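You operate a simulated robot arm through the tools that you are given. There is no shell and no other tool.

Carry out the task below with a simulated robot arm. There is one attempt and no reset: what you move stays moved.

Task
Mount the core from the cream table on its upright shaft and clamp it with air.
Fine: the teal collar goes on top of the core; set the dial to about 6 bar, then turn the air on and wait till the shaft's yellow lugs come out; leave the hoses.

Only the result counts: the job must be done as asked and must still hold three seconds after the hand-in. Knocking over, shifting, dropping, spilling or breaking anything else fails it.

Robot
A 7-joint arm with a two-finger parallel gripper, fixed in place. Base frame: the origin is on the floor under the middle of its stand, x ahead of it, y to its left, z up; the work surface is at about z = 808. Lengths are in mm, angles in rad, forces in N, time in s.
With the tool pointing down near the work surface it reaches from about 220 to 740 mm from the base axis. Its first joint turns from -2.897 to 2.897 rad. Payload 1.57 kg.
The tool frame sits at the grasp point between the pads (the TCP): z along the fingers, y along the line on which they close. The tips reach 30 mm beyond it. Largest opening 110 mm; finger width 24, thickness 12; the body of the gripper, 48 by 112 mm, starts 78 mm behind the TCP.
Orientation is told as [roll, pitch, yaw] about the base's x, y, z axes, in that order, counted from this pose: with the fingers straight down and closing along the base's y, the tool's x points along the base's -x, its y along +y and its z along -z.

Tools
- The arm moves only by the tool step_arm. Its arguments are lists of equal length, an entry for each row: "hand": the opening, from 0 (shut) to 1 (fully open); "delta_pos": the shift along the tool's x, y, z in units of 300 mm (1.0 is 300 mm), a list of three; "delta_rot": the turn, a rotation vector about the tool's x, y, z in units of 90 degrees (1.0 is 90 degrees), a list of three. In form: {"hand": [hand, ...], "delta_pos": [[dx, dy, dz], ...], "delta_rot": [[wx, wy, wz], ...]}. A call has 1 to 20 rows; each row is the pose to reach, as a shift and turn from the pose commanded when the call began, along the tool's axes at that moment. A call with a number of a shift or a turn outside -1 to 1 is refused whole. A row lasts 0.2 s, in which the tool goes at most 50 mm and 0.15 rad; a call with a longer step from one row to the next is refused whole, and so is a gripper value outside its range. A pose out of reach is approached as far as the arm can. The call stops where the force on the tool passes 40 N (or 10 N more than at its start, if that is more) or the arm is blocked; 0.2 s more then pass. Each finger travels about 45 mm/s and halts on what it meets, pressing with about 32 N; the grip force reading is that of the motor and also rises with nothing between the fingers. The clock runs only during rows and for 0.2 s after the last one: add rows that repeat a pose to give the fingers time. The reply holds the time, the measured pose of the TCP, the force on the tool along the base axes, the opening and the grip force, in the units named above and with some noise, with the torque about the TCP (base axes, N m) and any sound that the robot's microphone picked up.
- Cameras (640 x 400 px; columns grow to the right, rows downward): "scene" is fixed at [399.3, -498.8, 1546.8]; the picture's right is [1.00, 0.07, 0.00], its down [0.04, -0.49, -0.87] and it looks along [-0.06, 0.87, -0.49] (base axes); focal length 316 px, centre (320, 200). "wrist" rides on the gripper at [70, 16, -141] in the tool frame; the picture's right is [-0.23, 0.97, 0.00], its down [-0.85, -0.20, -0.48] and it looks along [-0.47, -0.11, 0.88] (tool axes); focal length 222 px, centre (320, 200). There is no depth. A picture from a camera that has moved, and an enlarged one, comes with that camera's place and axes in the base frame and with its lens.
- grab_frame(camera): a new picture of that camera. The clock stands still meanwhile.
- lift_body(by): slides the trunk up (or, below 0, down) by that many mm; the arm rides with it, the base frame stays. It gives what a move gives, with no picture.
- close_up(camera, box): a new picture of the part [left, top, right, bottom] of that camera's present view, enlarged. The clock stands still meanwhile.
- job_done(): hands the job in; it is judged then, once.

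Nothing tells you positions but the pictures and the camera data. Unless the task says otherwise, let go and move clear before handing in.

The tools are called after "Emit:" as a command line: name --argument value ..., lists and objects as JSON in quotes. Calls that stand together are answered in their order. step_arm: Moves the arm, as the interface text tells. Its arguments: {"type":"object","properties":{"hand":{"type":"array"},"delta_pos":{"type":"array"},"delta_rot":{"type":"array"}},"required":["hand","delta_pos","delta_rot"]} The other tools are called the same way: lift_body (by) moves the trunk up or down; grab_frame (camera) takes a picture; close_up (camera, box) takes an enlarged picture of a part of a camera's view; job_done () hands the job in.

At the start:

```text
clock: 0.0
ee_pos: [310.8, 388.8, 1169.7]
ee_rot: [0.001, 0.001, 0.0]
contact_force: [0.4, -0.9, -0.1]
moment: [-0.01, 0.04, -0.02]
finger_gap: 110.0
grasp_force: 0.0
trunk travel left (down, up): [-500.0, 90.0]
```

scene: 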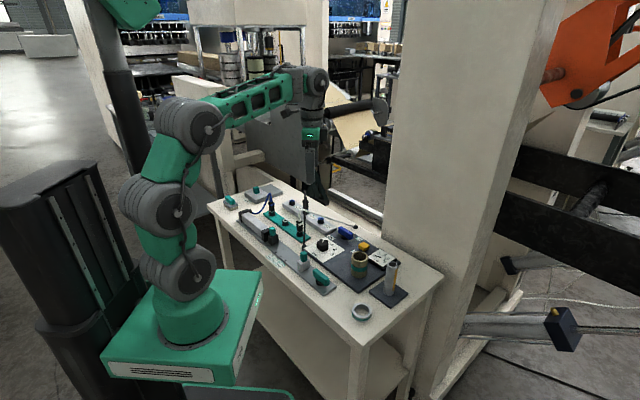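
wrist: 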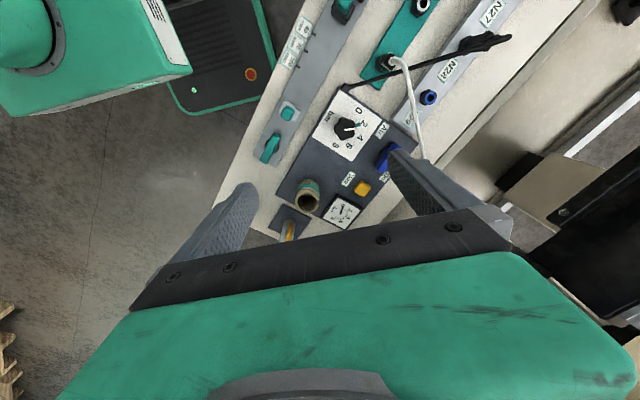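

I see a bench with several panels, a core, a dial, a yellow button and a shaft. I'll look closer before moving anything.

Emit:
close_up --camera "scene" --box '[200, 170, 450, 330]'

Emit:
close_up --camera "scene" --box '[310, 220, 430, 330]'

Emit:
close_up --camera "wrist" --box '[230, 70, 450, 250]'

```text
2.50 times, centred on (325, 250) of scene
camera zoom: at [399.3, -498.8, 1546.8], right [1.0, 0.07, 0.0], down [0.04, -0.49, -0.87], along [-0.06, 0.87, -0.49], focal length 791 px, centre (308, 75)
```

zoom: 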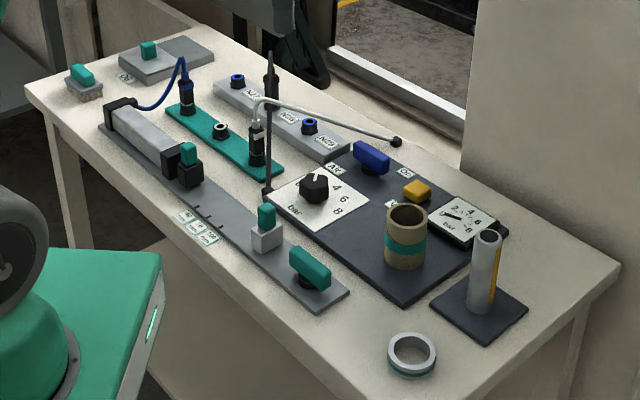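

```text
3.64 times, centred on (370, 275) of scene
camera zoom: at [399.3, -498.8, 1546.8], right [1.0, 0.07, 0.0], down [0.04, -0.49, -0.87], along [-0.06, 0.87, -0.49], focal length 1151 px, centre (138, -73)
```

zoom: 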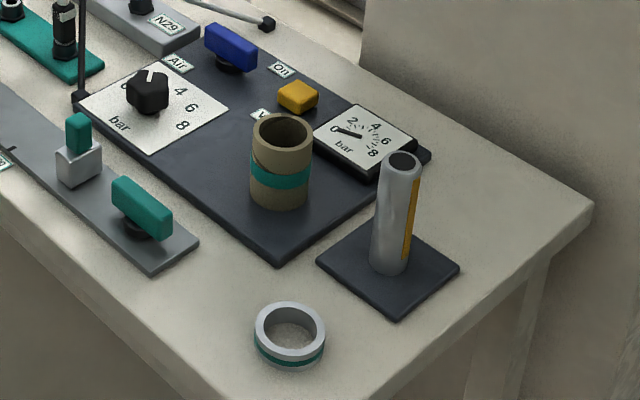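

```text
2.22 times, centred on (340, 160) of wrist
camera zoom: at [241.9, 404.2, 1311.6], right [0.23, 0.97, 0.0], down [0.85, -0.2, 0.48], along [0.47, -0.11, -0.88], focal length 494 px, centre (276, 289)
```

zoom: 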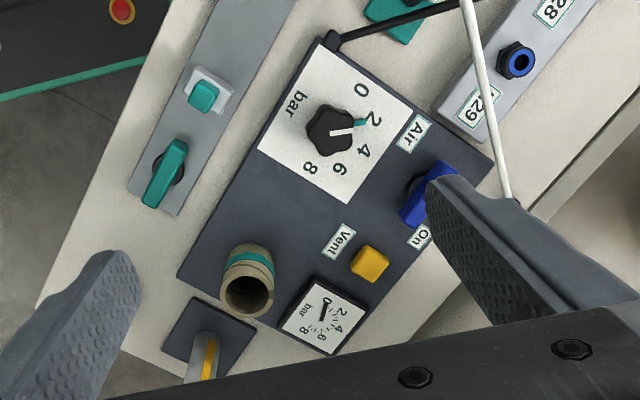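

The tan core with the teal band stands on the dark panel, around (470, 310). The yellow-lug shaft is near (562, 228), a silver and teal ring near (475, 149), the dial near (345, 423) and the blue air valve near (427, 493). I'll bring the wrist camera closer to measure these.

Emit:
step_arm --hand '[1, 1, 1, 1, 1]' --delta_pos '[[-0.035, -0.0425, 0.0925], [-0.07, -0.085, 0.185], [-0.105, -0.1275, 0.2775], [-0.14, -0.17, 0.37], [-0.14, -0.17, 0.37]]' --delta_rot '[[0, 0, 0], [0, 0, 0], [0, 0, 0], [0, 0, 0], [0, 0, 0]]'

Emit:
grab_frame --camera "wrist"

Emit:
close_up --camera "wrist" --box '[220, 100, 420, 225]'

```text
clock: 1.2
ee_pos: [354.4, 336.4, 1057.1]
ee_rot: [0.0, 0.001, -0.001]
contact_force: [0.7, -0.2, 0.2]
moment: [0.0, -0.03, -0.01]
finger_gap: 110.0
grasp_force: 0.1
trunk travel left (down, up): [-500.0, 90.0]
```

```text
taken
camera wrist: at [284.4, 353.4, 1199.7], right [0.23, 0.97, 0.0], down [0.85, -0.2, 0.48], along [0.47, -0.11, -0.88], focal length 222 px, centre (320, 200)
```

wrist: 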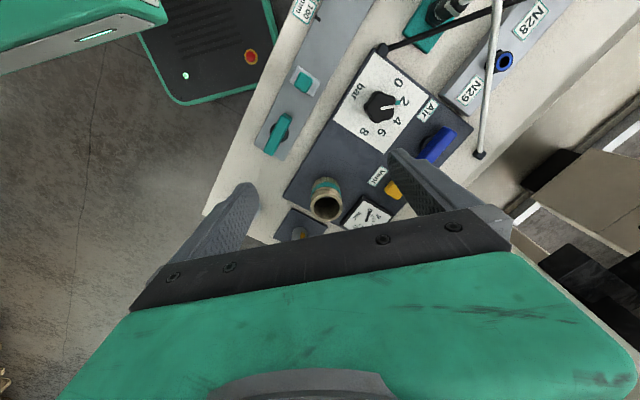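

```text
3.20 times, centred on (320, 162) of wrist
camera zoom: at [284.4, 353.4, 1199.7], right [0.23, 0.97, 0.0], down [0.85, -0.2, 0.48], along [0.47, -0.11, -0.88], focal length 711 px, centre (320, 320)
```

zoom: 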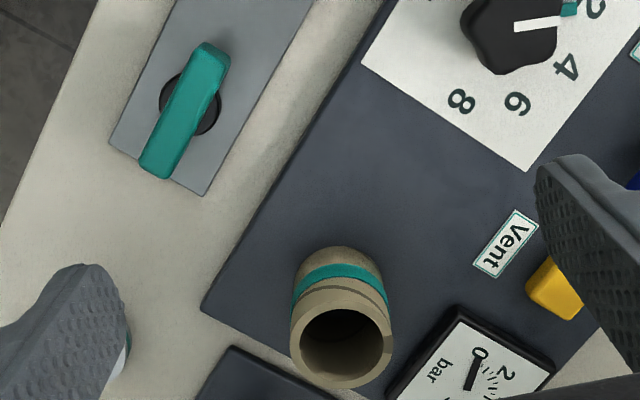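

The core has a teal band painted near its middle, and the separate silver and teal ring is on the table. Next I'll move the camera over the ring and shaft area.

Emit:
step_arm --hand '[1, 1, 1, 1, 1, 1]' --delta_pos '[[-0.09, -0.091, 0], [-0.18, -0.182, 0], [-0.27, -0.273, 0], [-0.36, -0.364, 0], [-0.45, -0.455, 0], [-0.45, -0.455, 0]]' --delta_rot '[[0, 0, 0], [0, 0, 0], [0, 0, 0], [0, 0, 0], [0, 0, 0], [0, 0, 0]]'

Emit:
grab_frame --camera "wrist"

Emit:
close_up --camera "wrist" --box '[200, 60, 440, 210]'

Emit:
close_up --camera "scene" --box '[280, 210, 380, 270]'

Emit:
close_up --camera "scene" --box '[340, 235, 440, 325]'

```text
clock: 2.6
ee_pos: [488.6, 199.9, 1058.5]
ee_rot: [0.0, -0.001, 0.0]
contact_force: [-0.4, -0.1, 0.3]
moment: [-0.01, 0.0, -0.02]
finger_gap: 109.9
grasp_force: 0.1
trunk travel left (down, up): [-500.0, 90.0]
```

```text
taken
camera wrist: at [418.8, 216.6, 1200.7], right [0.23, 0.97, 0.0], down [0.85, -0.2, 0.48], along [0.47, -0.11, -0.88], focal length 222 px, centre (320, 200)
```

wrist: 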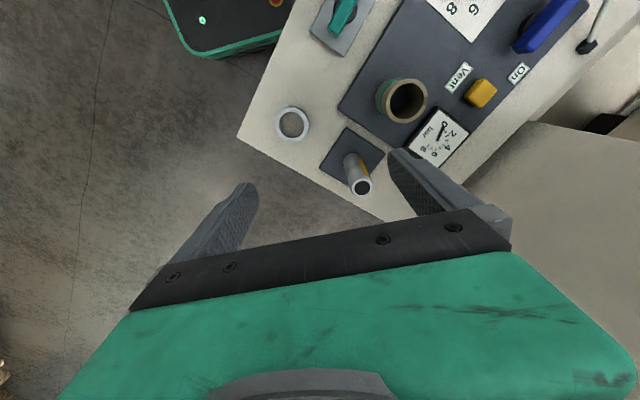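

```text
2.67 times, centred on (320, 135) of wrist
camera zoom: at [418.8, 216.6, 1200.7], right [0.23, 0.97, 0.0], down [0.85, -0.2, 0.48], along [0.47, -0.11, -0.88], focal length 592 px, centre (320, 373)
```

zoom: 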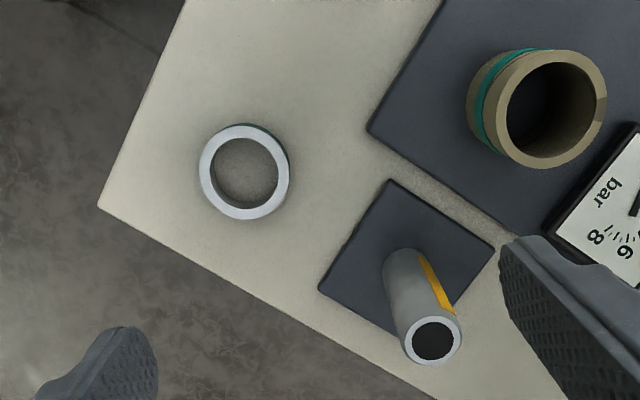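

```text
6.40 times, centred on (330, 240) of scene
camera zoom: at [399.3, -498.8, 1546.8], right [1.0, 0.07, 0.0], down [0.04, -0.49, -0.87], along [-0.06, 0.87, -0.49], focal length 2026 px, centre (256, -56)
```

zoom: 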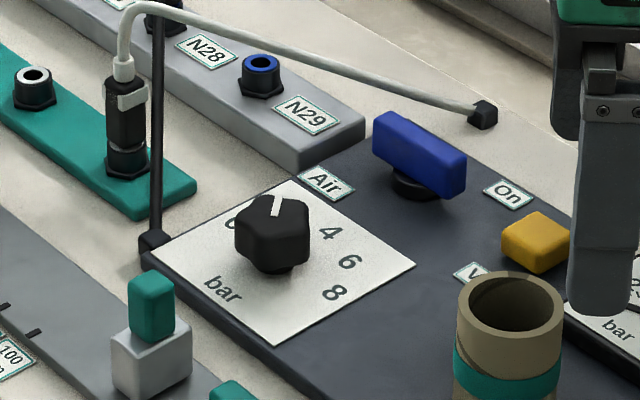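

```text
4.44 times, centred on (390, 280) of scene
camera zoom: at [399.3, -498.8, 1546.8], right [1.0, 0.07, 0.0], down [0.04, -0.49, -0.87], along [-0.06, 0.87, -0.49], focal length 1407 px, centre (9, -156)
```

zoom: 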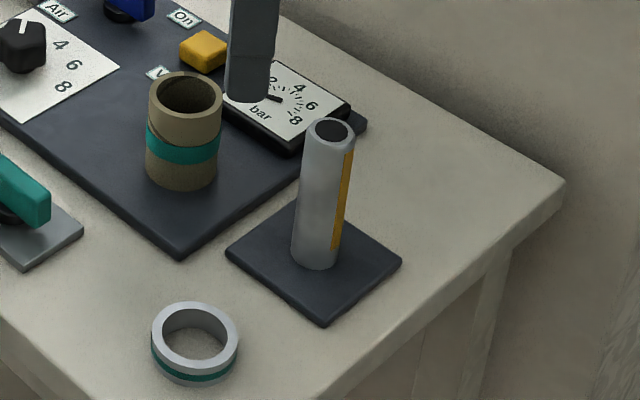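

The ring (ID about 40), core (OD about 55) and shaft (OD about 31) are measured roughly. I'll hover above the core to align precisely with the wrist camera.

Emit:
step_arm --hand '[1, 1, 1, 1, 1, 1, 1]' --delta_pos '[[0.0195, 0.1345, 0], [0.039, 0.269, 0], [0.0587, 0.4037, 0], [0.0587, 0.4037, 0.11], [0.0587, 0.4037, 0.22], [0.0587, 0.4037, 0.328], [0.0587, 0.4037, 0.328]]' --delta_rot '[[0, 0, 0], [0, 0, 0], [0, 0, 0], [0, 0, 0], [0, 0, 0], [0, 0, 0], [0, 0, 0]]'

Emit:
grab_frame --camera "wrist"

Emit:
close_up --camera "wrist" --box '[240, 100, 400, 200]'

Emit:
grab_frame --camera "scene"

```text
clock: 4.2
ee_pos: [472.2, 322.6, 959.7]
ee_rot: [0.001, 0.001, 0.0]
contact_force: [0.3, -0.4, 0.2]
moment: [0.02, 0.03, 0.03]
finger_gap: 110.1
grasp_force: 0.1
trunk travel left (down, up): [-500.0, 90.0]
```

```text
taken
camera wrist: at [402.9, 337.5, 1101.5], right [0.23, 0.97, 0.0], down [0.85, -0.2, 0.48], along [0.47, -0.11, -0.88], focal length 222 px, centre (320, 200)
```

wrist: 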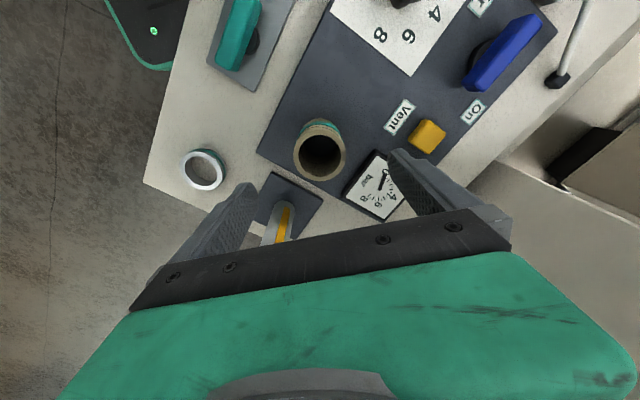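

```text
4.00 times, centred on (320, 150) of wrist
camera zoom: at [402.9, 337.5, 1101.5], right [0.23, 0.97, 0.0], down [0.85, -0.2, 0.48], along [0.47, -0.11, -0.88], focal length 888 px, centre (320, 400)
```

zoom: 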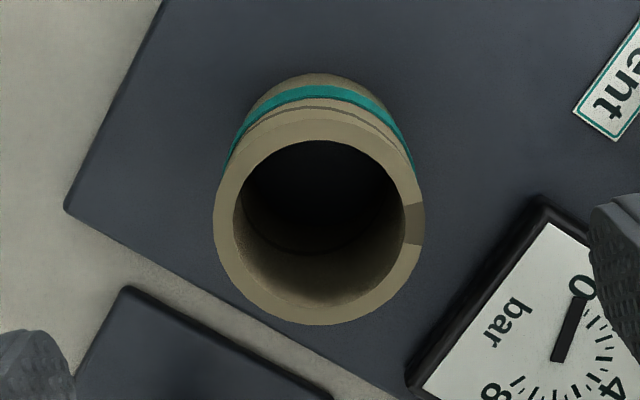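

```text
taken
```

scene: 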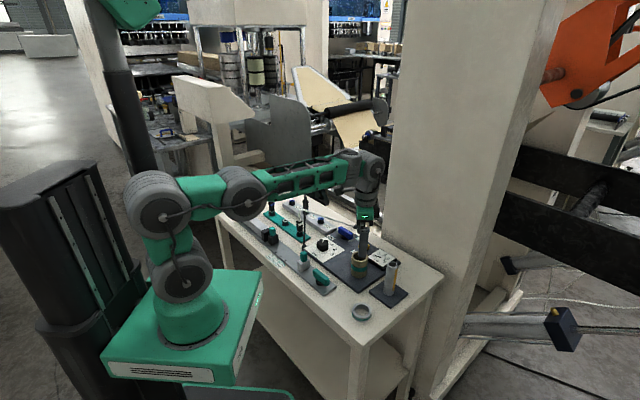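

The core top centre comes out near (470, 322, 881). I'll take straight-down (nadir) views of the core, shaft and ring for more exact positions, starting with the core.

Emit:
step_arm --hand '[1, 1, 1, 1]' --delta_pos '[[-0.075, -0.0196, -0.0448], [-0.15, -0.039, -0.09], [-0.226, -0.0587, -0.1343], [-0.226, -0.0587, -0.1343]]' --delta_rot '[[0, 0, 0], [0, 0, 0], [0, 0, 0], [0, 0, 0]]'

Emit:
close_up --camera "wrist" --box '[240, 20, 400, 120]'

Emit:
grab_frame --camera "wrist"

```text
clock: 5.2
ee_pos: [539.5, 303.3, 999.6]
ee_rot: [-0.001, 0.001, -0.001]
contact_force: [-0.2, 0.1, -0.3]
moment: [0.01, 0.01, -0.01]
finger_gap: 109.8
grasp_force: 0.1
trunk travel left (down, up): [-500.0, 90.0]
```

```text
4.00 times, centred on (320, 70) of wrist
camera zoom: at [470.8, 320.0, 1140.8], right [0.23, 0.97, 0.0], down [0.86, -0.2, 0.48], along [0.47, -0.11, -0.88], focal length 888 px, centre (320, 720)
```

zoom: 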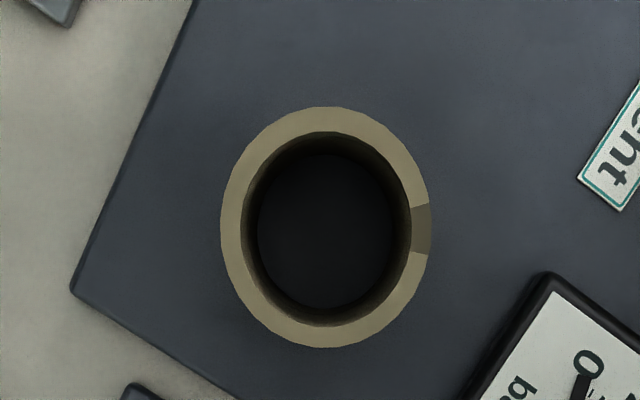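

```text
taken
camera wrist: at [470.8, 320.0, 1140.8], right [0.23, 0.97, 0.0], down [0.86, -0.2, 0.48], along [0.47, -0.11, -0.88], focal length 222 px, centre (320, 200)
```

wrist: 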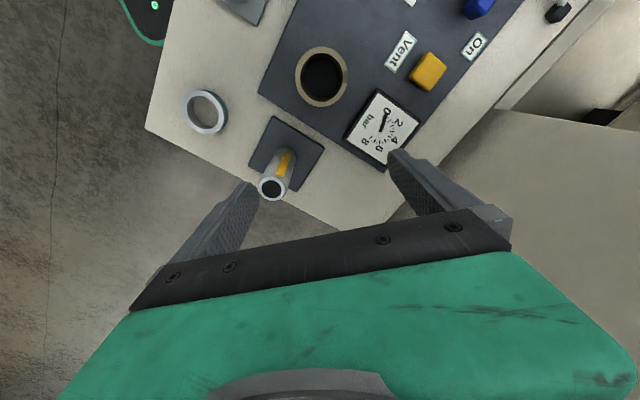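

The core is vertical, centred at about (470.8, 321.7). There is a darker patch on its rim, so I'll look at that and at the shaft more closely.

Emit:
close_up --camera "scene" --box '[340, 240, 380, 285]'

Emit:
close_up --camera "scene" --box '[365, 250, 415, 305]'

Emit:
close_up --camera "wrist" --box '[240, 110, 340, 210]'

Emit:
close_up --camera "wrist" --box '[280, 30, 360, 120]'

```text
8.89 times, centred on (360, 262) of scene
camera zoom: at [399.3, -498.8, 1546.8], right [1.0, 0.07, 0.0], down [0.04, -0.49, -0.87], along [-0.06, 0.87, -0.49], focal length 2814 px, centre (-36, -356)
```

zoom: 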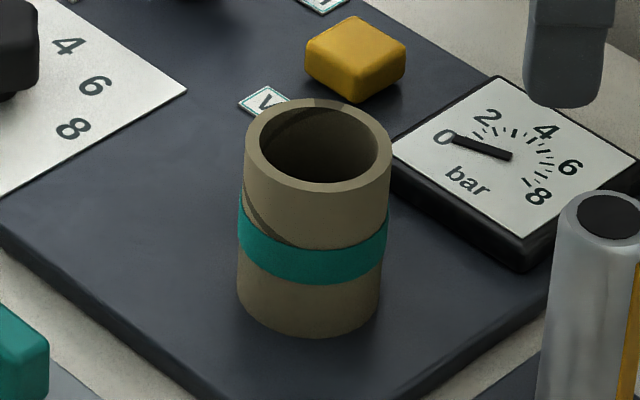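

```text
7.27 times, centred on (390, 278) of scene
camera zoom: at [399.3, -498.8, 1546.8], right [1.0, 0.07, 0.0], down [0.04, -0.49, -0.87], along [-0.06, 0.87, -0.49], focal length 2302 px, centre (-189, -364)
```

zoom: 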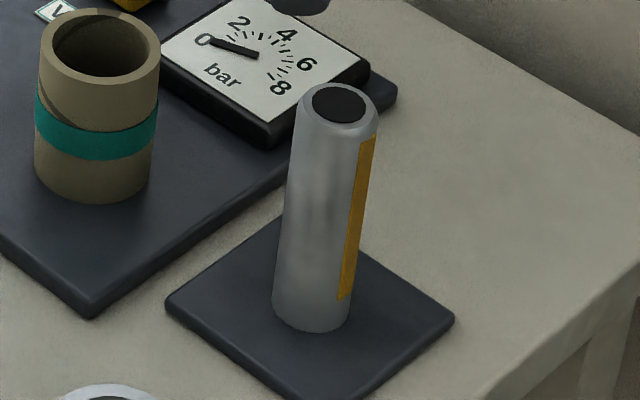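

```text
4.00 times, centred on (290, 160) of wrist
camera zoom: at [470.8, 320.0, 1140.8], right [0.23, 0.97, 0.0], down [0.86, -0.2, 0.48], along [0.47, -0.11, -0.88], focal length 888 px, centre (440, 360)
```

zoom: 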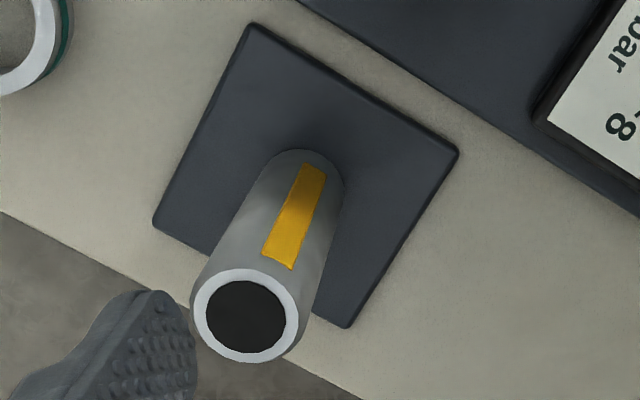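

```text
4.44 times, centred on (320, 75) of wrist
camera zoom: at [470.8, 320.0, 1140.8], right [0.23, 0.97, 0.0], down [0.86, -0.2, 0.48], along [0.47, -0.11, -0.88], focal length 987 px, centre (320, 756)
```

zoom: 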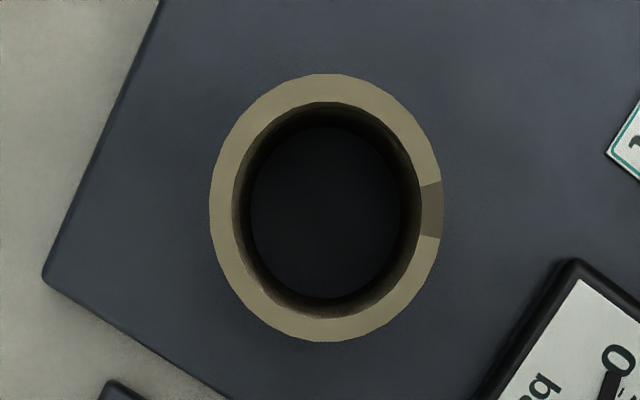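

The dark patch is only the spiral seam of the paper core. Now a straight-down view of the shaft.

Emit:
step_arm --hand '[1, 1, 1, 1]' --delta_pos '[[-0.1, -0.084, 0], [-0.2, -0.168, 0], [-0.3017, -0.2527, 0], [-0.3017, -0.2527, 0]]' --delta_rot '[[0, 0, 0], [0, 0, 0], [0, 0, 0], [0, 0, 0]]'

Emit:
close_up --camera "wrist" --box '[240, 20, 400, 120]'

Emit:
close_up --camera "wrist" --box '[140, 0, 300, 100]'

```text
clock: 6.2
ee_pos: [629.0, 228.8, 1000.0]
ee_rot: [-0.002, -0.001, 0.001]
contact_force: [0.2, 0.5, -0.5]
moment: [0.01, 0.01, -0.02]
finger_gap: 110.1
grasp_force: 0.1
trunk travel left (down, up): [-500.0, 90.0]
```

```text
4.00 times, centred on (320, 70) of wrist
camera zoom: at [560.9, 244.4, 1141.3], right [0.23, 0.97, 0.0], down [0.86, -0.2, 0.48], along [0.47, -0.11, -0.88], focal length 888 px, centre (320, 720)
```

zoom: 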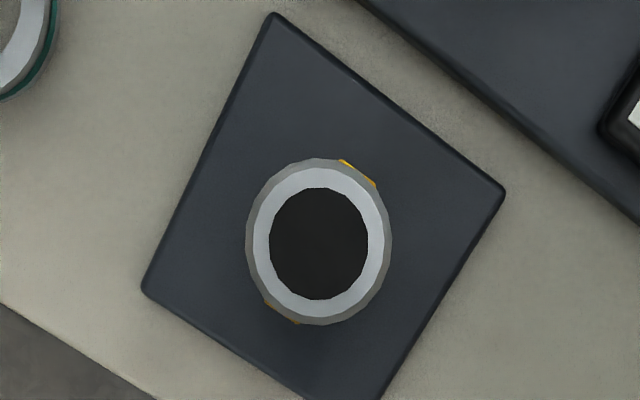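

```text
4.00 times, centred on (220, 50) of wrist
camera zoom: at [560.9, 244.4, 1141.3], right [0.23, 0.97, 0.0], down [0.86, -0.2, 0.48], along [0.47, -0.11, -0.88], focal length 888 px, centre (720, 800)
```

zoom: 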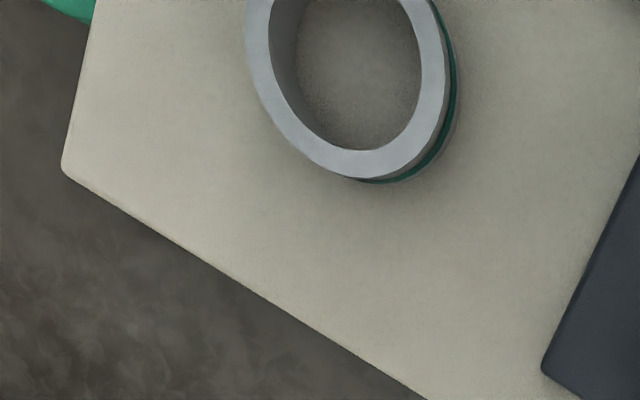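

The shaft axis is near (562.7, 244). Its OD is about 32 and the core's bore about 43, so there is room. I'm going back above the core with the fingers partly closed.

Emit:
step_arm --hand '[0.75, 0.75, 0.75, 0.75, 0.75, 0.75, 0.75, 0.75]' --delta_pos '[[0.107, 0.0623, 0], [0.2136, 0.1247, 0], [0.3204, 0.187, 0], [0.4272, 0.2494, 0], [0.534, 0.3117, 0], [0.534, 0.3117, 0.101], [0.534, 0.3117, 0.202], [0.534, 0.3117, 0.202]]' --delta_rot '[[0, 0, 0], [0, 0, 0], [0, 0, 0], [0, 0, 0], [0, 0, 0], [0, 0, 0], [0, 0, 0], [0, 0, 0]]'

Emit:
grab_frame --camera "wrist"

Emit:
close_up --camera "wrist" --box '[220, 110, 420, 235]'

```text
clock: 8.0
ee_pos: [470.9, 321.6, 939.9]
ee_rot: [0.0, 0.001, 0.0]
contact_force: [-0.8, -0.1, 0.6]
moment: [-0.03, -0.02, -0.04]
finger_gap: 82.5
grasp_force: 0.1
trunk travel left (down, up): [-500.0, 90.0]
```

```text
taken
camera wrist: at [400.6, 337.4, 1082.2], right [0.23, 0.97, 0.0], down [0.85, -0.2, 0.48], along [0.47, -0.11, -0.88], focal length 222 px, centre (320, 200)
```

wrist: 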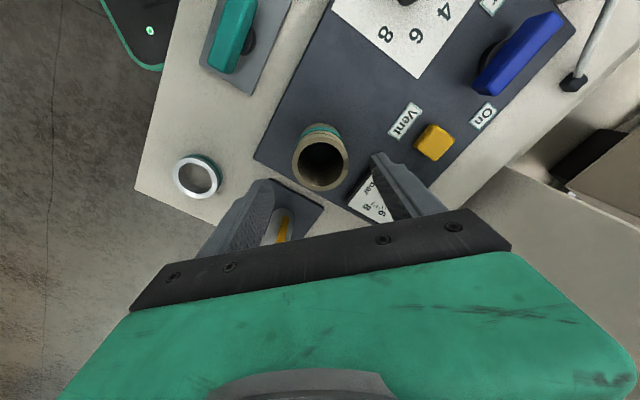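

```text
3.20 times, centred on (320, 172) of wrist
camera zoom: at [400.6, 337.4, 1082.2], right [0.23, 0.97, 0.0], down [0.85, -0.2, 0.48], along [0.47, -0.11, -0.88], focal length 711 px, centre (320, 288)
```

zoom: 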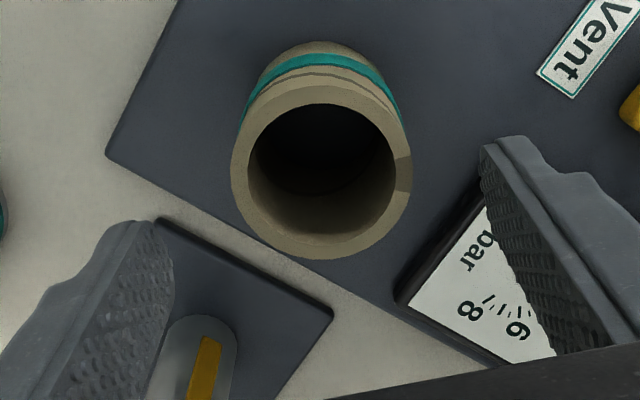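

The core is centred between the fingers to within about 1 mm. I'll descend and grip it about 13 mm below its top.

Emit:
step_arm --hand '[0.75, 0.75, 0.75, 0.75, 0.75, 0.4, 0.4, 0.4, 0.4]' --delta_pos '[[0, 0, 0.06], [0, 0, 0.12], [0, 0, 0.18], [0, 0, 0.24], [0, 0, 0.24], [0, 0, 0.24], [0, 0, 0.24], [0, 0, 0.24], [0, 0, 0.24]]' --delta_rot '[[0, 0, 0], [0, 0, 0], [0, 0, 0], [0, 0, 0], [0, 0, 0], [0, 0, 0], [0, 0, 0], [0, 0, 0], [0, 0, 0]]'

Emit:
grab_frame --camera "wrist"

Emit:
close_up --camera "wrist" --box '[220, 110, 420, 235]'

```text
clock: 10.0
ee_pos: [469.1, 321.3, 869.0]
ee_rot: [0.001, -0.002, 0.0]
contact_force: [0.2, -0.1, 0.1]
moment: [-0.01, -0.01, 0.04]
finger_gap: 52.1
grasp_force: 31.9
trunk travel left (down, up): [-500.0, 90.0]
```

```text
taken
camera wrist: at [399.3, 337.3, 1011.0], right [0.23, 0.97, 0.0], down [0.85, -0.2, 0.48], along [0.47, -0.11, -0.88], focal length 222 px, centre (320, 200)
```

wrist: 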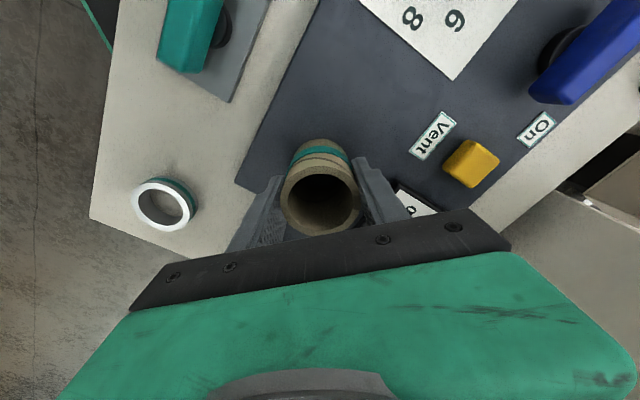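

```text
3.20 times, centred on (320, 172) of wrist
camera zoom: at [399.3, 337.3, 1011.0], right [0.23, 0.97, 0.0], down [0.85, -0.2, 0.48], along [0.47, -0.11, -0.88], focal length 711 px, centre (320, 288)
```

zoom: 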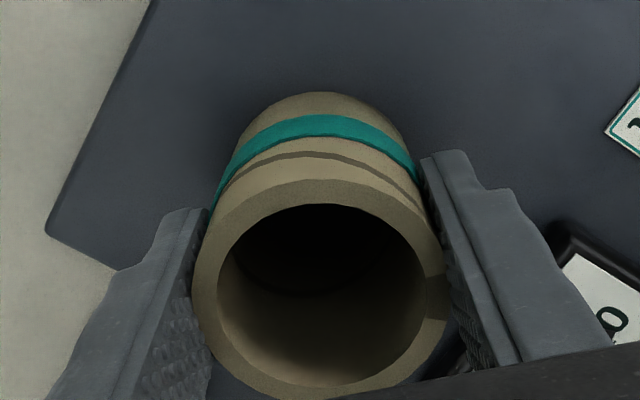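

The core is gripped at 52 mm width. I'll lift it straight up, then move it over the shaft.

Emit:
step_arm --hand '[0.4, 0.4, 0.4, 0.4, 0.4, 0.4, 0.4, 0.4, 0.4, 0.4]' --delta_pos '[[0, 0, -0.08], [0, 0, -0.19], [0, 0, -0.3], [0, 0, -0.4], [0, 0, -0.4533], [-0.0771, -0.0649, -0.4533], [-0.1542, -0.13, -0.4533], [-0.2312, -0.1948, -0.4533], [-0.3083, -0.2597, -0.4533], [-0.3083, -0.2597, -0.4533]]' --delta_rot '[[0, 0, 0], [0, 0, 0], [0, 0, 0], [0, 0, 0], [0, 0, 0], [0, 0, 0], [0, 0, 0], [0, 0, 0], [0, 0, 0], [0, 0, 0]]'

Emit:
grab_frame --camera "wrist"

Emit:
close_up --camera "wrist" --box '[220, 110, 420, 235]'

Emit:
close_up --camera "scene" --box '[340, 190, 440, 310]'

```text
clock: 12.2
ee_pos: [559.8, 243.9, 1002.8]
ee_rot: [0.0, 0.0, 0.002]
contact_force: [1.2, -0.7, -0.7]
moment: [-0.02, -0.02, -0.01]
finger_gap: 52.1
grasp_force: 32.6
trunk travel left (down, up): [-500.0, 90.0]
```

```text
taken
camera wrist: at [490.9, 259.9, 1145.3], right [0.23, 0.97, 0.0], down [0.85, -0.2, 0.48], along [0.47, -0.11, -0.88], focal length 222 px, centre (320, 200)
```

wrist: 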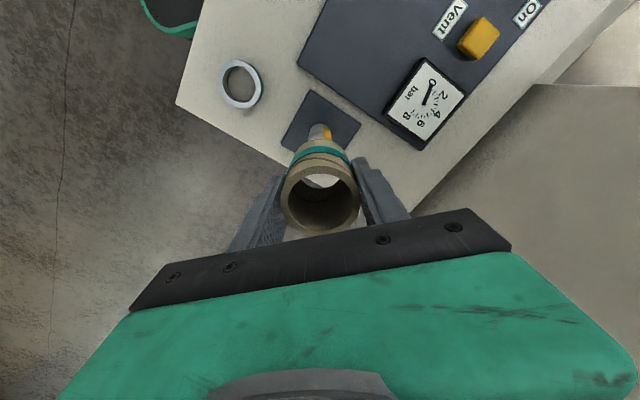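

```text
3.20 times, centred on (320, 172) of wrist
camera zoom: at [490.9, 259.9, 1145.3], right [0.23, 0.97, 0.0], down [0.85, -0.2, 0.48], along [0.47, -0.11, -0.88], focal length 711 px, centre (320, 288)
```

zoom: 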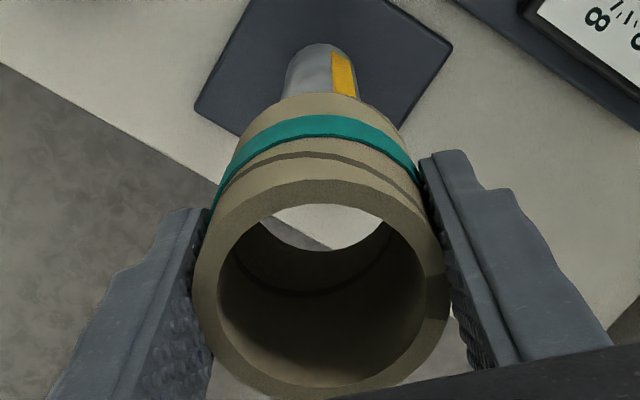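

```text
3.33 times, centred on (390, 250) of scene
camera zoom: at [399.3, -498.8, 1546.8], right [1.0, 0.07, 0.0], down [0.04, -0.49, -0.87], along [-0.06, 0.87, -0.49], focal length 1055 px, centre (87, 33)
```

zoom: 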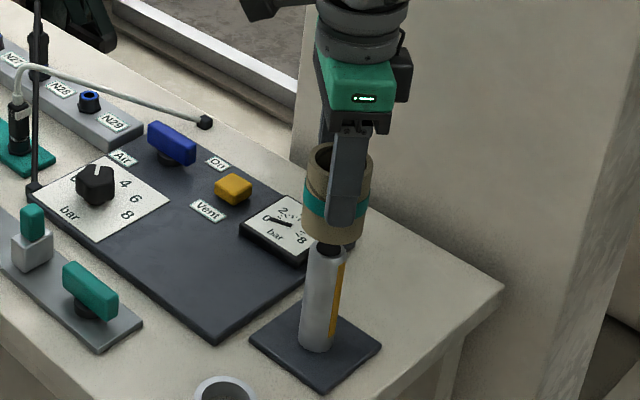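

The core and shaft line up in both views. I'll lower the core slowly over the shaft, stopping just above the base plate.

Emit:
step_arm --hand '[0.4, 0.4, 0.4, 0.4, 0.4, 0.4, 0.4, 0.4, 0.4, 0.4, 0.4]' --delta_pos '[[0, 0, 0.044], [0, 0, 0.088], [0, 0, 0.132], [0, 0, 0.176], [0, 0, 0.22], [0, 0, 0.264], [0, 0, 0.308], [0, 0, 0.352], [0, 0, 0.396], [0, 0, 0.43], [0, 0, 0.43]]' --delta_rot '[[0, 0, 0], [0, 0, 0], [0, 0, 0], [0, 0, 0], [0, 0, 0], [0, 0, 0], [0, 0, 0], [0, 0, 0], [0, 0, 0], [0, 0, 0], [0, 0, 0]]'

Emit:
close_up --camera "wrist" --box '[220, 110, 420, 235]'

Emit:
close_up --camera "scene" --box '[340, 190, 440, 310]'

```text
clock: 14.6
ee_pos: [561.2, 244.9, 875.0]
ee_rot: [0.001, 0.001, 0.001]
contact_force: [-0.4, -0.2, -0.3]
moment: [0.01, 0.01, 0.01]
finger_gap: 52.2
grasp_force: 31.8
trunk travel left (down, up): [-500.0, 90.0]
```

```text
3.20 times, centred on (320, 172) of wrist
camera zoom: at [492.0, 260.3, 1016.9], right [0.23, 0.97, 0.0], down [0.85, -0.2, 0.48], along [0.47, -0.11, -0.88], focal length 711 px, centre (320, 288)
```

zoom: 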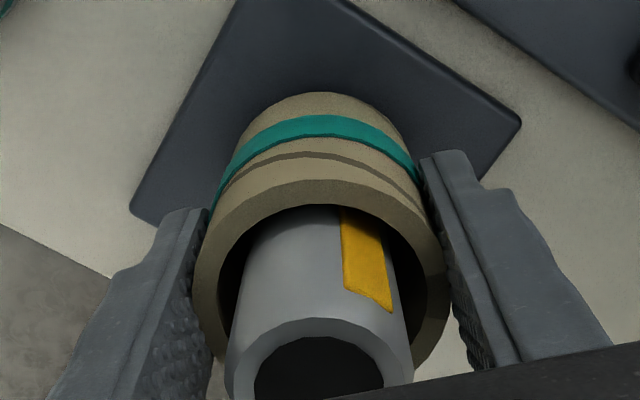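

```text
3.33 times, centred on (390, 250) of scene
camera zoom: at [399.3, -498.8, 1546.8], right [1.0, 0.07, 0.0], down [0.04, -0.49, -0.87], along [-0.06, 0.87, -0.49], focal length 1055 px, centre (87, 33)
```

zoom: 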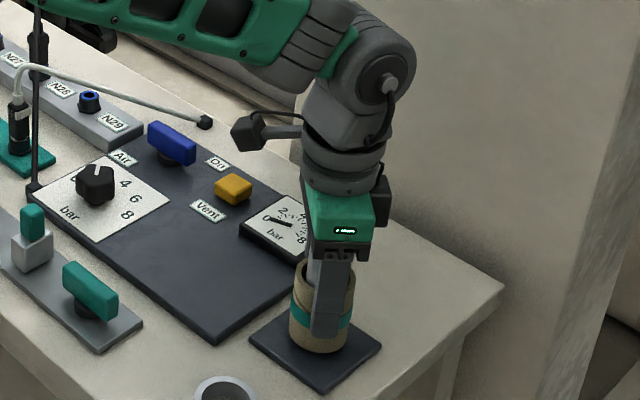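

The core is around the shaft with even gaps. I'll lower it gently until it touches the plate.

Emit:
step_arm --hand '[0.4, 0.4, 0.4, 0.4, 0.4, 0.4]' --delta_pos '[[0, 0, 0.005], [0, 0, 0.01], [0, 0, 0.015], [0, 0, 0.02], [0, 0, 0.023], [0, 0, 0.023]]' --delta_rot '[[0, 0, 0], [0, 0, 0], [0, 0, 0], [0, 0, 0], [0, 0, 0], [0, 0, 0]]'

Emit:
close_up --camera "scene" --box '[365, 250, 415, 310]'

```text
clock: 16.0
ee_pos: [561.4, 244.0, 867.4]
ee_rot: [-0.001, -0.001, 0.0]
contact_force: [-0.4, 0.2, 0.1]
moment: [0.0, -0.01, -0.01]
finger_gap: 52.1
grasp_force: 32.3
trunk travel left (down, up): [-500.0, 90.0]
```

```text
6.67 times, centred on (390, 280) of scene
camera zoom: at [399.3, -498.8, 1546.8], right [1.0, 0.07, 0.0], down [0.04, -0.49, -0.87], along [-0.06, 0.87, -0.49], focal length 2110 px, centre (-147, -333)
```

zoom: 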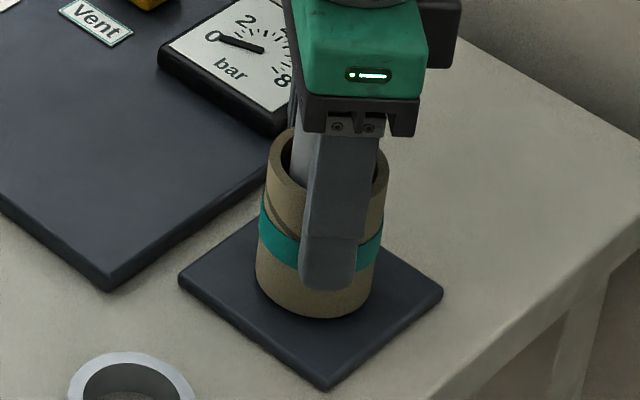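

No contact yet, so I'll continue down in 1 mm steps.

Emit:
step_arm --hand '[0.4, 0.4, 0.4, 0.4]' --delta_pos '[[0, 0, 0.0035], [0, 0, 0.007], [0, 0, 0.01], [0, 0, 0.01]]' --delta_rot '[[0, 0, 0], [0, 0, 0], [0, 0, 0], [0, 0, 0]]'

```text
clock: 17.0
ee_pos: [562.1, 245.1, 866.0]
ee_rot: [0.0, 0.0, -0.002]
contact_force: [-0.8, 0.3, -0.8]
moment: [-0.02, -0.01, -0.01]
finger_gap: 51.9
grasp_force: 32.0
trunk travel left (down, up): [-500.0, 90.0]
```

Emit:
step_arm --hand '[0.4, 0.4, 0.4, 0.4]' --delta_pos '[[0, 0, 0.003], [0, 0, 0.006], [0, 0, 0.01], [0, 0, 0.01]]' --delta_rot '[[0, 0, 0], [0, 0, 0], [0, 0, 0], [0, 0, 0]]'

Emit:
close_up --camera "scene" --box '[365, 250, 415, 310]'

```text
clock: 18.0
ee_pos: [560.1, 244.2, 865.5]
ee_rot: [0.002, -0.004, 0.0]
contact_force: [-2.5, 0.3, 20.3]
moment: [-0.26, 0.34, -0.13]
finger_gap: 51.9
grasp_force: 32.5
trunk travel left (down, up): [-500.0, 90.0]
```

```text
6.67 times, centred on (390, 280) of scene
camera zoom: at [399.3, -498.8, 1546.8], right [1.0, 0.07, 0.0], down [0.04, -0.49, -0.87], along [-0.06, 0.87, -0.49], focal length 2110 px, centre (-147, -333)
```

zoom: 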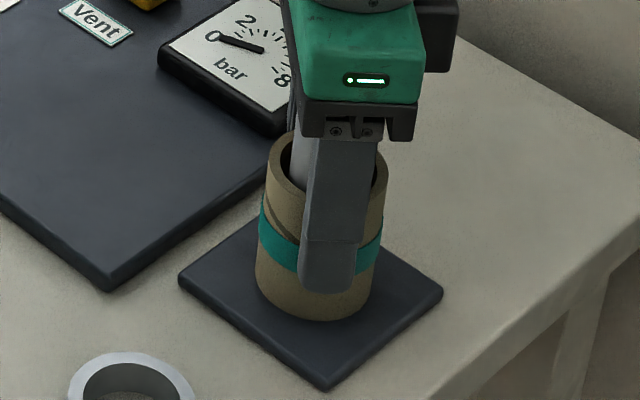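

The core is seated, with 20 N felt at the plate. I'll relax the downforce, release it and rise clear of the shaft.

Emit:
step_arm --hand '[0.4, 0.4, 0.75, 0.75, 0.75, 0.75, 0.75, 0.75, 0.75, 0.75, 0.75, 0.75]' --delta_pos '[[0, 0, -0.006], [0, 0, -0.006], [0, 0, -0.006], [0, 0, -0.006], [0, 0, -0.006], [0, 0, -0.05], [0, 0, -0.12], [0, 0, -0.2], [0, 0, -0.3], [0, 0, -0.4], [0, 0, -0.5], [0, 0, -0.5]]' --delta_rot '[[0, 0, 0], [0, 0, 0], [0, 0, 0], [0, 0, 0], [0, 0, 0], [0, 0, 0], [0, 0, 0], [0, 0, 0], [0, 0, 0], [0, 0, 0], [0, 0, 0], [0, 0, 0]]'

Emit:
close_up --camera "scene" --box '[340, 225, 440, 325]'

Emit:
grab_frame --camera "wrist"

Emit:
close_up --camera "wrist" --box '[220, 80, 420, 205]'

```text
clock: 20.6
ee_pos: [561.0, 243.2, 1011.9]
ee_rot: [0.001, 0.0, 0.002]
contact_force: [0.8, -0.4, -0.2]
moment: [0.01, 0.01, -0.01]
finger_gap: 82.6
grasp_force: 0.1
trunk travel left (down, up): [-500.0, 90.0]
```

```text
4.00 times, centred on (390, 275) of scene
camera zoom: at [399.3, -498.8, 1546.8], right [1.0, 0.07, 0.0], down [0.04, -0.49, -0.87], along [-0.06, 0.87, -0.49], focal length 1266 px, centre (40, -100)
```

zoom: 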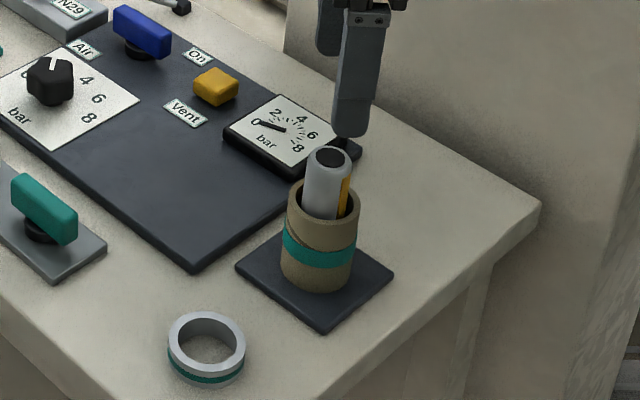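

```text
taken
camera wrist: at [491.8, 259.3, 1154.3], right [0.23, 0.97, 0.0], down [0.86, -0.2, 0.48], along [0.47, -0.11, -0.88], focal length 222 px, centre (320, 200)
```

wrist: 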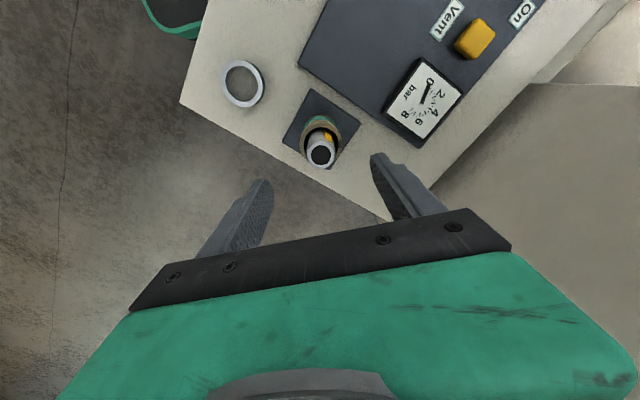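

```text
3.20 times, centred on (320, 142) of wrist
camera zoom: at [491.8, 259.3, 1154.3], right [0.23, 0.97, 0.0], down [0.86, -0.2, 0.48], along [0.47, -0.11, -0.88], focal length 711 px, centre (320, 384)
```

zoom: 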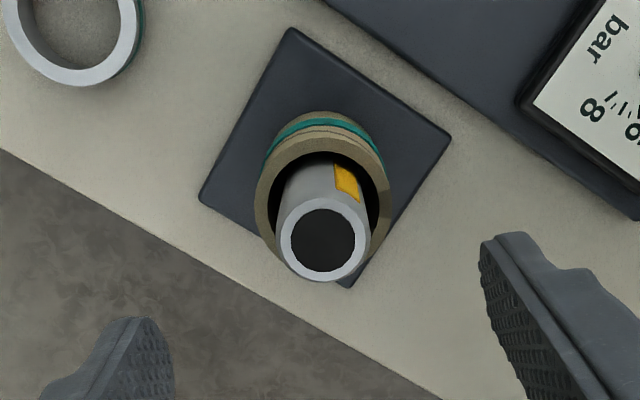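

The core is on the shaft. Next, a straight-down view of the ring to locate it exactly.

Emit:
step_arm --hand '[0.75, 0.75, 0.75, 0.75]' --delta_pos '[[0.0192, -0.112, 0], [0.0385, -0.2245, 0], [0.0577, -0.3367, 0.0], [0.0577, -0.3367, 0.0]]' --delta_rot '[[0, 0, 0], [0, 0, 0], [0, 0, 0], [0, 0, 0]]'

Emit:
close_up --camera "wrist" --box '[240, 20, 400, 120]'

Emit:
grab_frame --camera "wrist"

```text
clock: 21.6
ee_pos: [546.1, 143.0, 1012.4]
ee_rot: [0.0, 0.0, 0.001]
contact_force: [0.0, -0.6, 0.3]
moment: [-0.01, -0.03, 0.01]
finger_gap: 82.3
grasp_force: 0.0
trunk travel left (down, up): [-500.0, 90.0]
```

```text
4.00 times, centred on (320, 70) of wrist
camera zoom: at [475.8, 158.6, 1153.9], right [0.23, 0.97, 0.0], down [0.85, -0.2, 0.48], along [0.47, -0.11, -0.88], focal length 888 px, centre (320, 720)
```

zoom: 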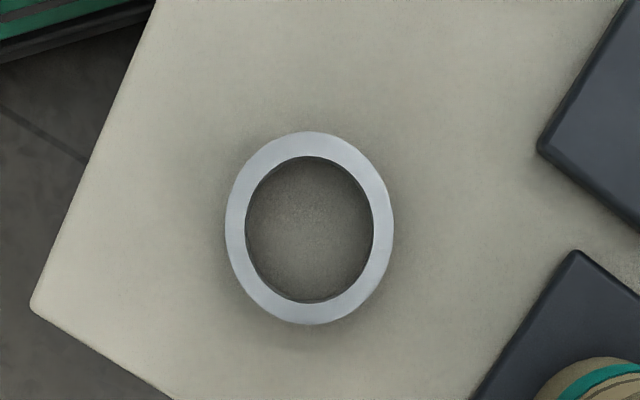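

```text
taken
camera wrist: at [475.8, 158.6, 1153.9], right [0.23, 0.97, 0.0], down [0.85, -0.2, 0.48], along [0.47, -0.11, -0.88], focal length 222 px, centre (320, 200)
```

wrist: 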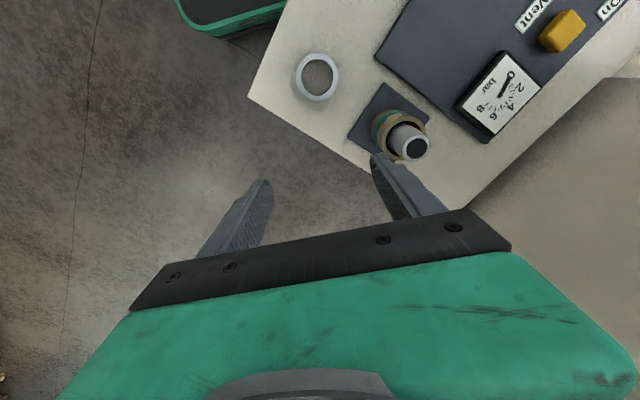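

The ring is centred near (474.2, 155.7), OD 55 and ID 42, so it fits over the shaft and rests on the core's rim. I'll move above it.

Emit:
step_arm --hand '[0.75, 0.75, 0.75, 0.75, 0.75, 0.75, 0.75]' --delta_pos '[[0.1187, 0.0213, 0], [0.2373, 0.0427, 0], [0.2373, 0.0427, 0.13], [0.2373, 0.0427, 0.26], [0.2373, 0.0427, 0.38], [0.2373, 0.0427, 0.44], [0.2373, 0.0427, 0.44]]' --delta_rot '[[0, 0, 0], [0, 0, 0], [0, 0, 0], [0, 0, 0], [0, 0, 0], [0, 0, 0], [0, 0, 0]]'

Emit:
close_up --camera "wrist" --box '[220, 110, 420, 235]'

Emit:
close_up --camera "scene" --box '[330, 240, 430, 340]'

```text
clock: 23.2
ee_pos: [472.8, 153.9, 879.5]
ee_rot: [0.0, 0.001, 0.0]
contact_force: [0.6, 1.1, -0.4]
moment: [-0.02, -0.01, -0.03]
finger_gap: 82.4
grasp_force: 0.0
trunk travel left (down, up): [-500.0, 90.0]
```

```text
3.20 times, centred on (320, 172) of wrist
camera zoom: at [403.4, 169.5, 1021.1], right [0.23, 0.97, 0.0], down [0.85, -0.2, 0.48], along [0.47, -0.11, -0.88], focal length 711 px, centre (320, 288)
```

zoom: 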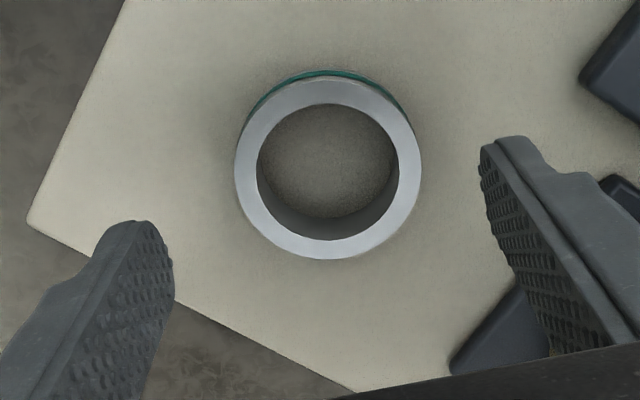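

```text
4.00 times, centred on (380, 290) of scene
camera zoom: at [399.3, -498.8, 1546.8], right [1.0, 0.07, 0.0], down [0.04, -0.49, -0.87], along [-0.06, 0.87, -0.49], focal length 1266 px, centre (80, -160)
```

zoom: 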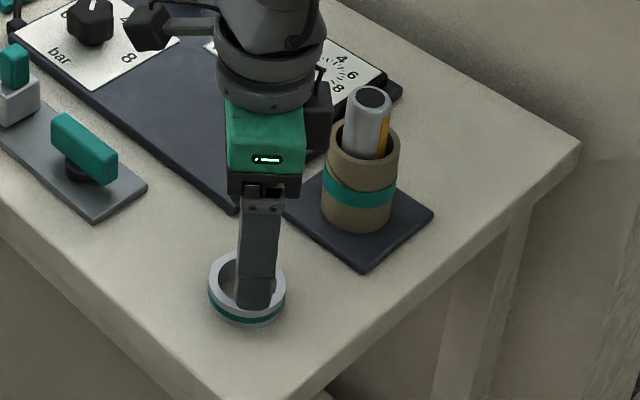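

The ring is nearly centred. I'll make a small correction, descend so the tips are just above the table, and grip it.

Emit:
step_arm --hand '[0.75, 0.75, 0.75, 0.75, 0.75, 0.4, 0.4, 0.4, 0.4]' --delta_pos '[[0.0033, 0.005, 0.03], [0.0033, 0.005, 0.065], [0.0033, 0.005, 0.1], [0.0033, 0.005, 0.127], [0.0033, 0.005, 0.127], [0.0033, 0.005, 0.127], [0.0033, 0.005, 0.127], [0.0033, 0.005, 0.127], [0.0033, 0.005, 0.127]]' --delta_rot '[[0, 0, 0], [0, 0, 0], [0, 0, 0], [0, 0, 0], [0, 0, 0], [0, 0, 0], [0, 0, 0], [0, 0, 0], [0, 0, 0]]'

Emit:
close_up --camera "wrist" --box '[220, 110, 420, 235]'

Emit:
close_up --camera "scene" --box '[330, 270, 400, 340]'

```text
clock: 25.2
ee_pos: [472.5, 157.0, 842.9]
ee_rot: [0.001, 0.001, 0.0]
contact_force: [0.3, 0.5, -0.2]
moment: [-0.03, -0.01, 0.01]
finger_gap: 53.9
grasp_force: 32.0
trunk travel left (down, up): [-500.0, 90.0]
```

```text
3.20 times, centred on (320, 172) of wrist
camera zoom: at [403.5, 173.4, 984.4], right [0.23, 0.97, 0.0], down [0.86, -0.2, 0.48], along [0.47, -0.11, -0.88], focal length 711 px, centre (320, 288)
```

zoom: 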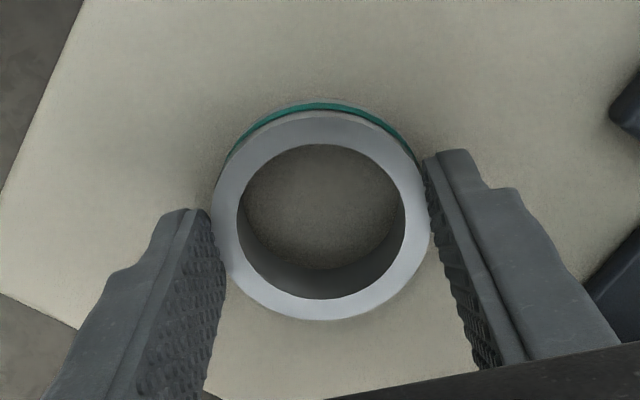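

```text
5.71 times, centred on (365, 305) of scene
camera zoom: at [399.3, -498.8, 1546.8], right [1.0, 0.07, 0.0], down [0.04, -0.49, -0.87], along [-0.06, 0.87, -0.49], focal length 1809 px, centre (63, -400)
```

zoom: 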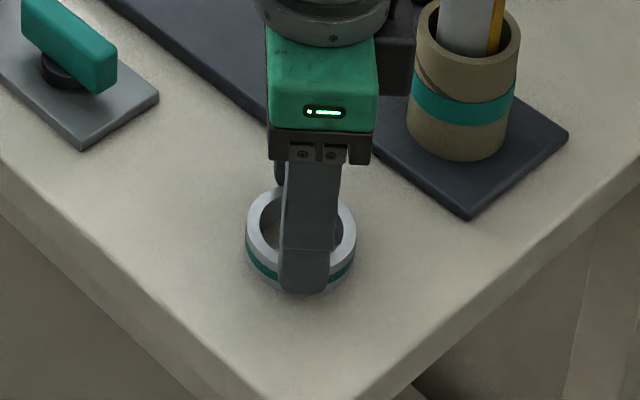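

The ring is gripped. I'll lift it, move it over the shaft and check alignment before lowering.

Emit:
step_arm --hand '[0.4, 0.4, 0.4, 0.4, 0.4, 0.4, 0.4, 0.4, 0.4, 0.4]' --delta_pos '[[0, 0, -0.08], [0, 0, -0.2], [0, 0, -0.32], [0, 0, -0.43], [0, 0, -0.4933], [-0.0756, 0.0723, -0.4933], [-0.1512, 0.1445, -0.4933], [-0.2267, 0.2168, -0.4933], [-0.3023, 0.289, -0.4933], [-0.3023, 0.289, -0.4933]]' --delta_rot '[[0, 0, 0], [0, 0, 0], [0, 0, 0], [0, 0, 0], [0, 0, 0], [0, 0, 0], [0, 0, 0], [0, 0, 0], [0, 0, 0], [0, 0, 0]]'

Emit:
close_up --camera "wrist" --box '[220, 110, 420, 235]'

Emit:
close_up --camera "scene" --box '[350, 210, 430, 310]'

```text
clock: 27.4
ee_pos: [563.3, 245.5, 988.6]
ee_rot: [-0.001, 0.002, 0.001]
contact_force: [0.2, -0.4, -0.2]
moment: [0.01, 0.0, 0.04]
finger_gap: 54.1
grasp_force: 32.0
trunk travel left (down, up): [-500.0, 90.0]
```

```text
3.20 times, centred on (320, 172) of wrist
camera zoom: at [494.8, 261.1, 1130.7], right [0.23, 0.97, 0.0], down [0.85, -0.2, 0.48], along [0.47, -0.11, -0.88], focal length 711 px, centre (320, 288)
```

zoom: 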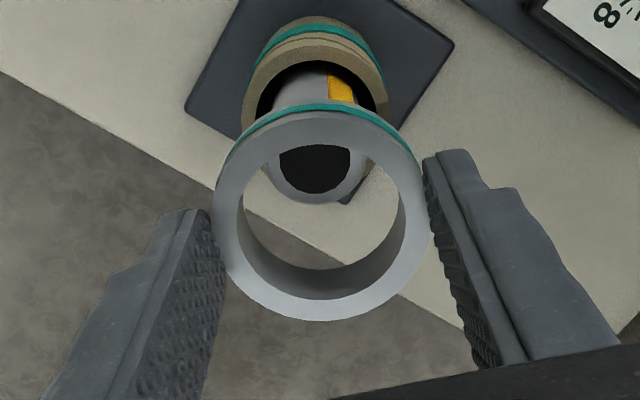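

```text
4.00 times, centred on (390, 260) of scene
camera zoom: at [399.3, -498.8, 1546.8], right [1.0, 0.07, 0.0], down [0.04, -0.49, -0.87], along [-0.06, 0.87, -0.49], focal length 1266 px, centre (40, -40)
```

zoom: 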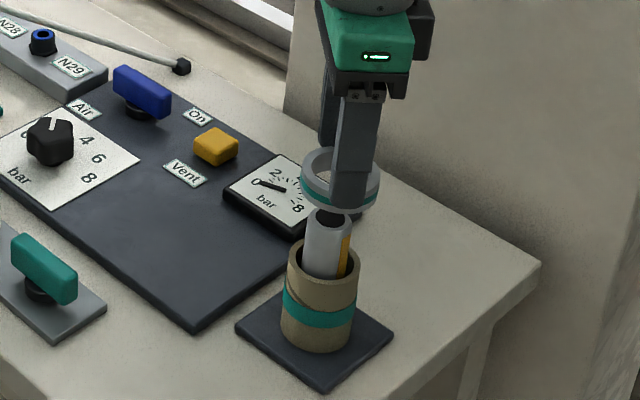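

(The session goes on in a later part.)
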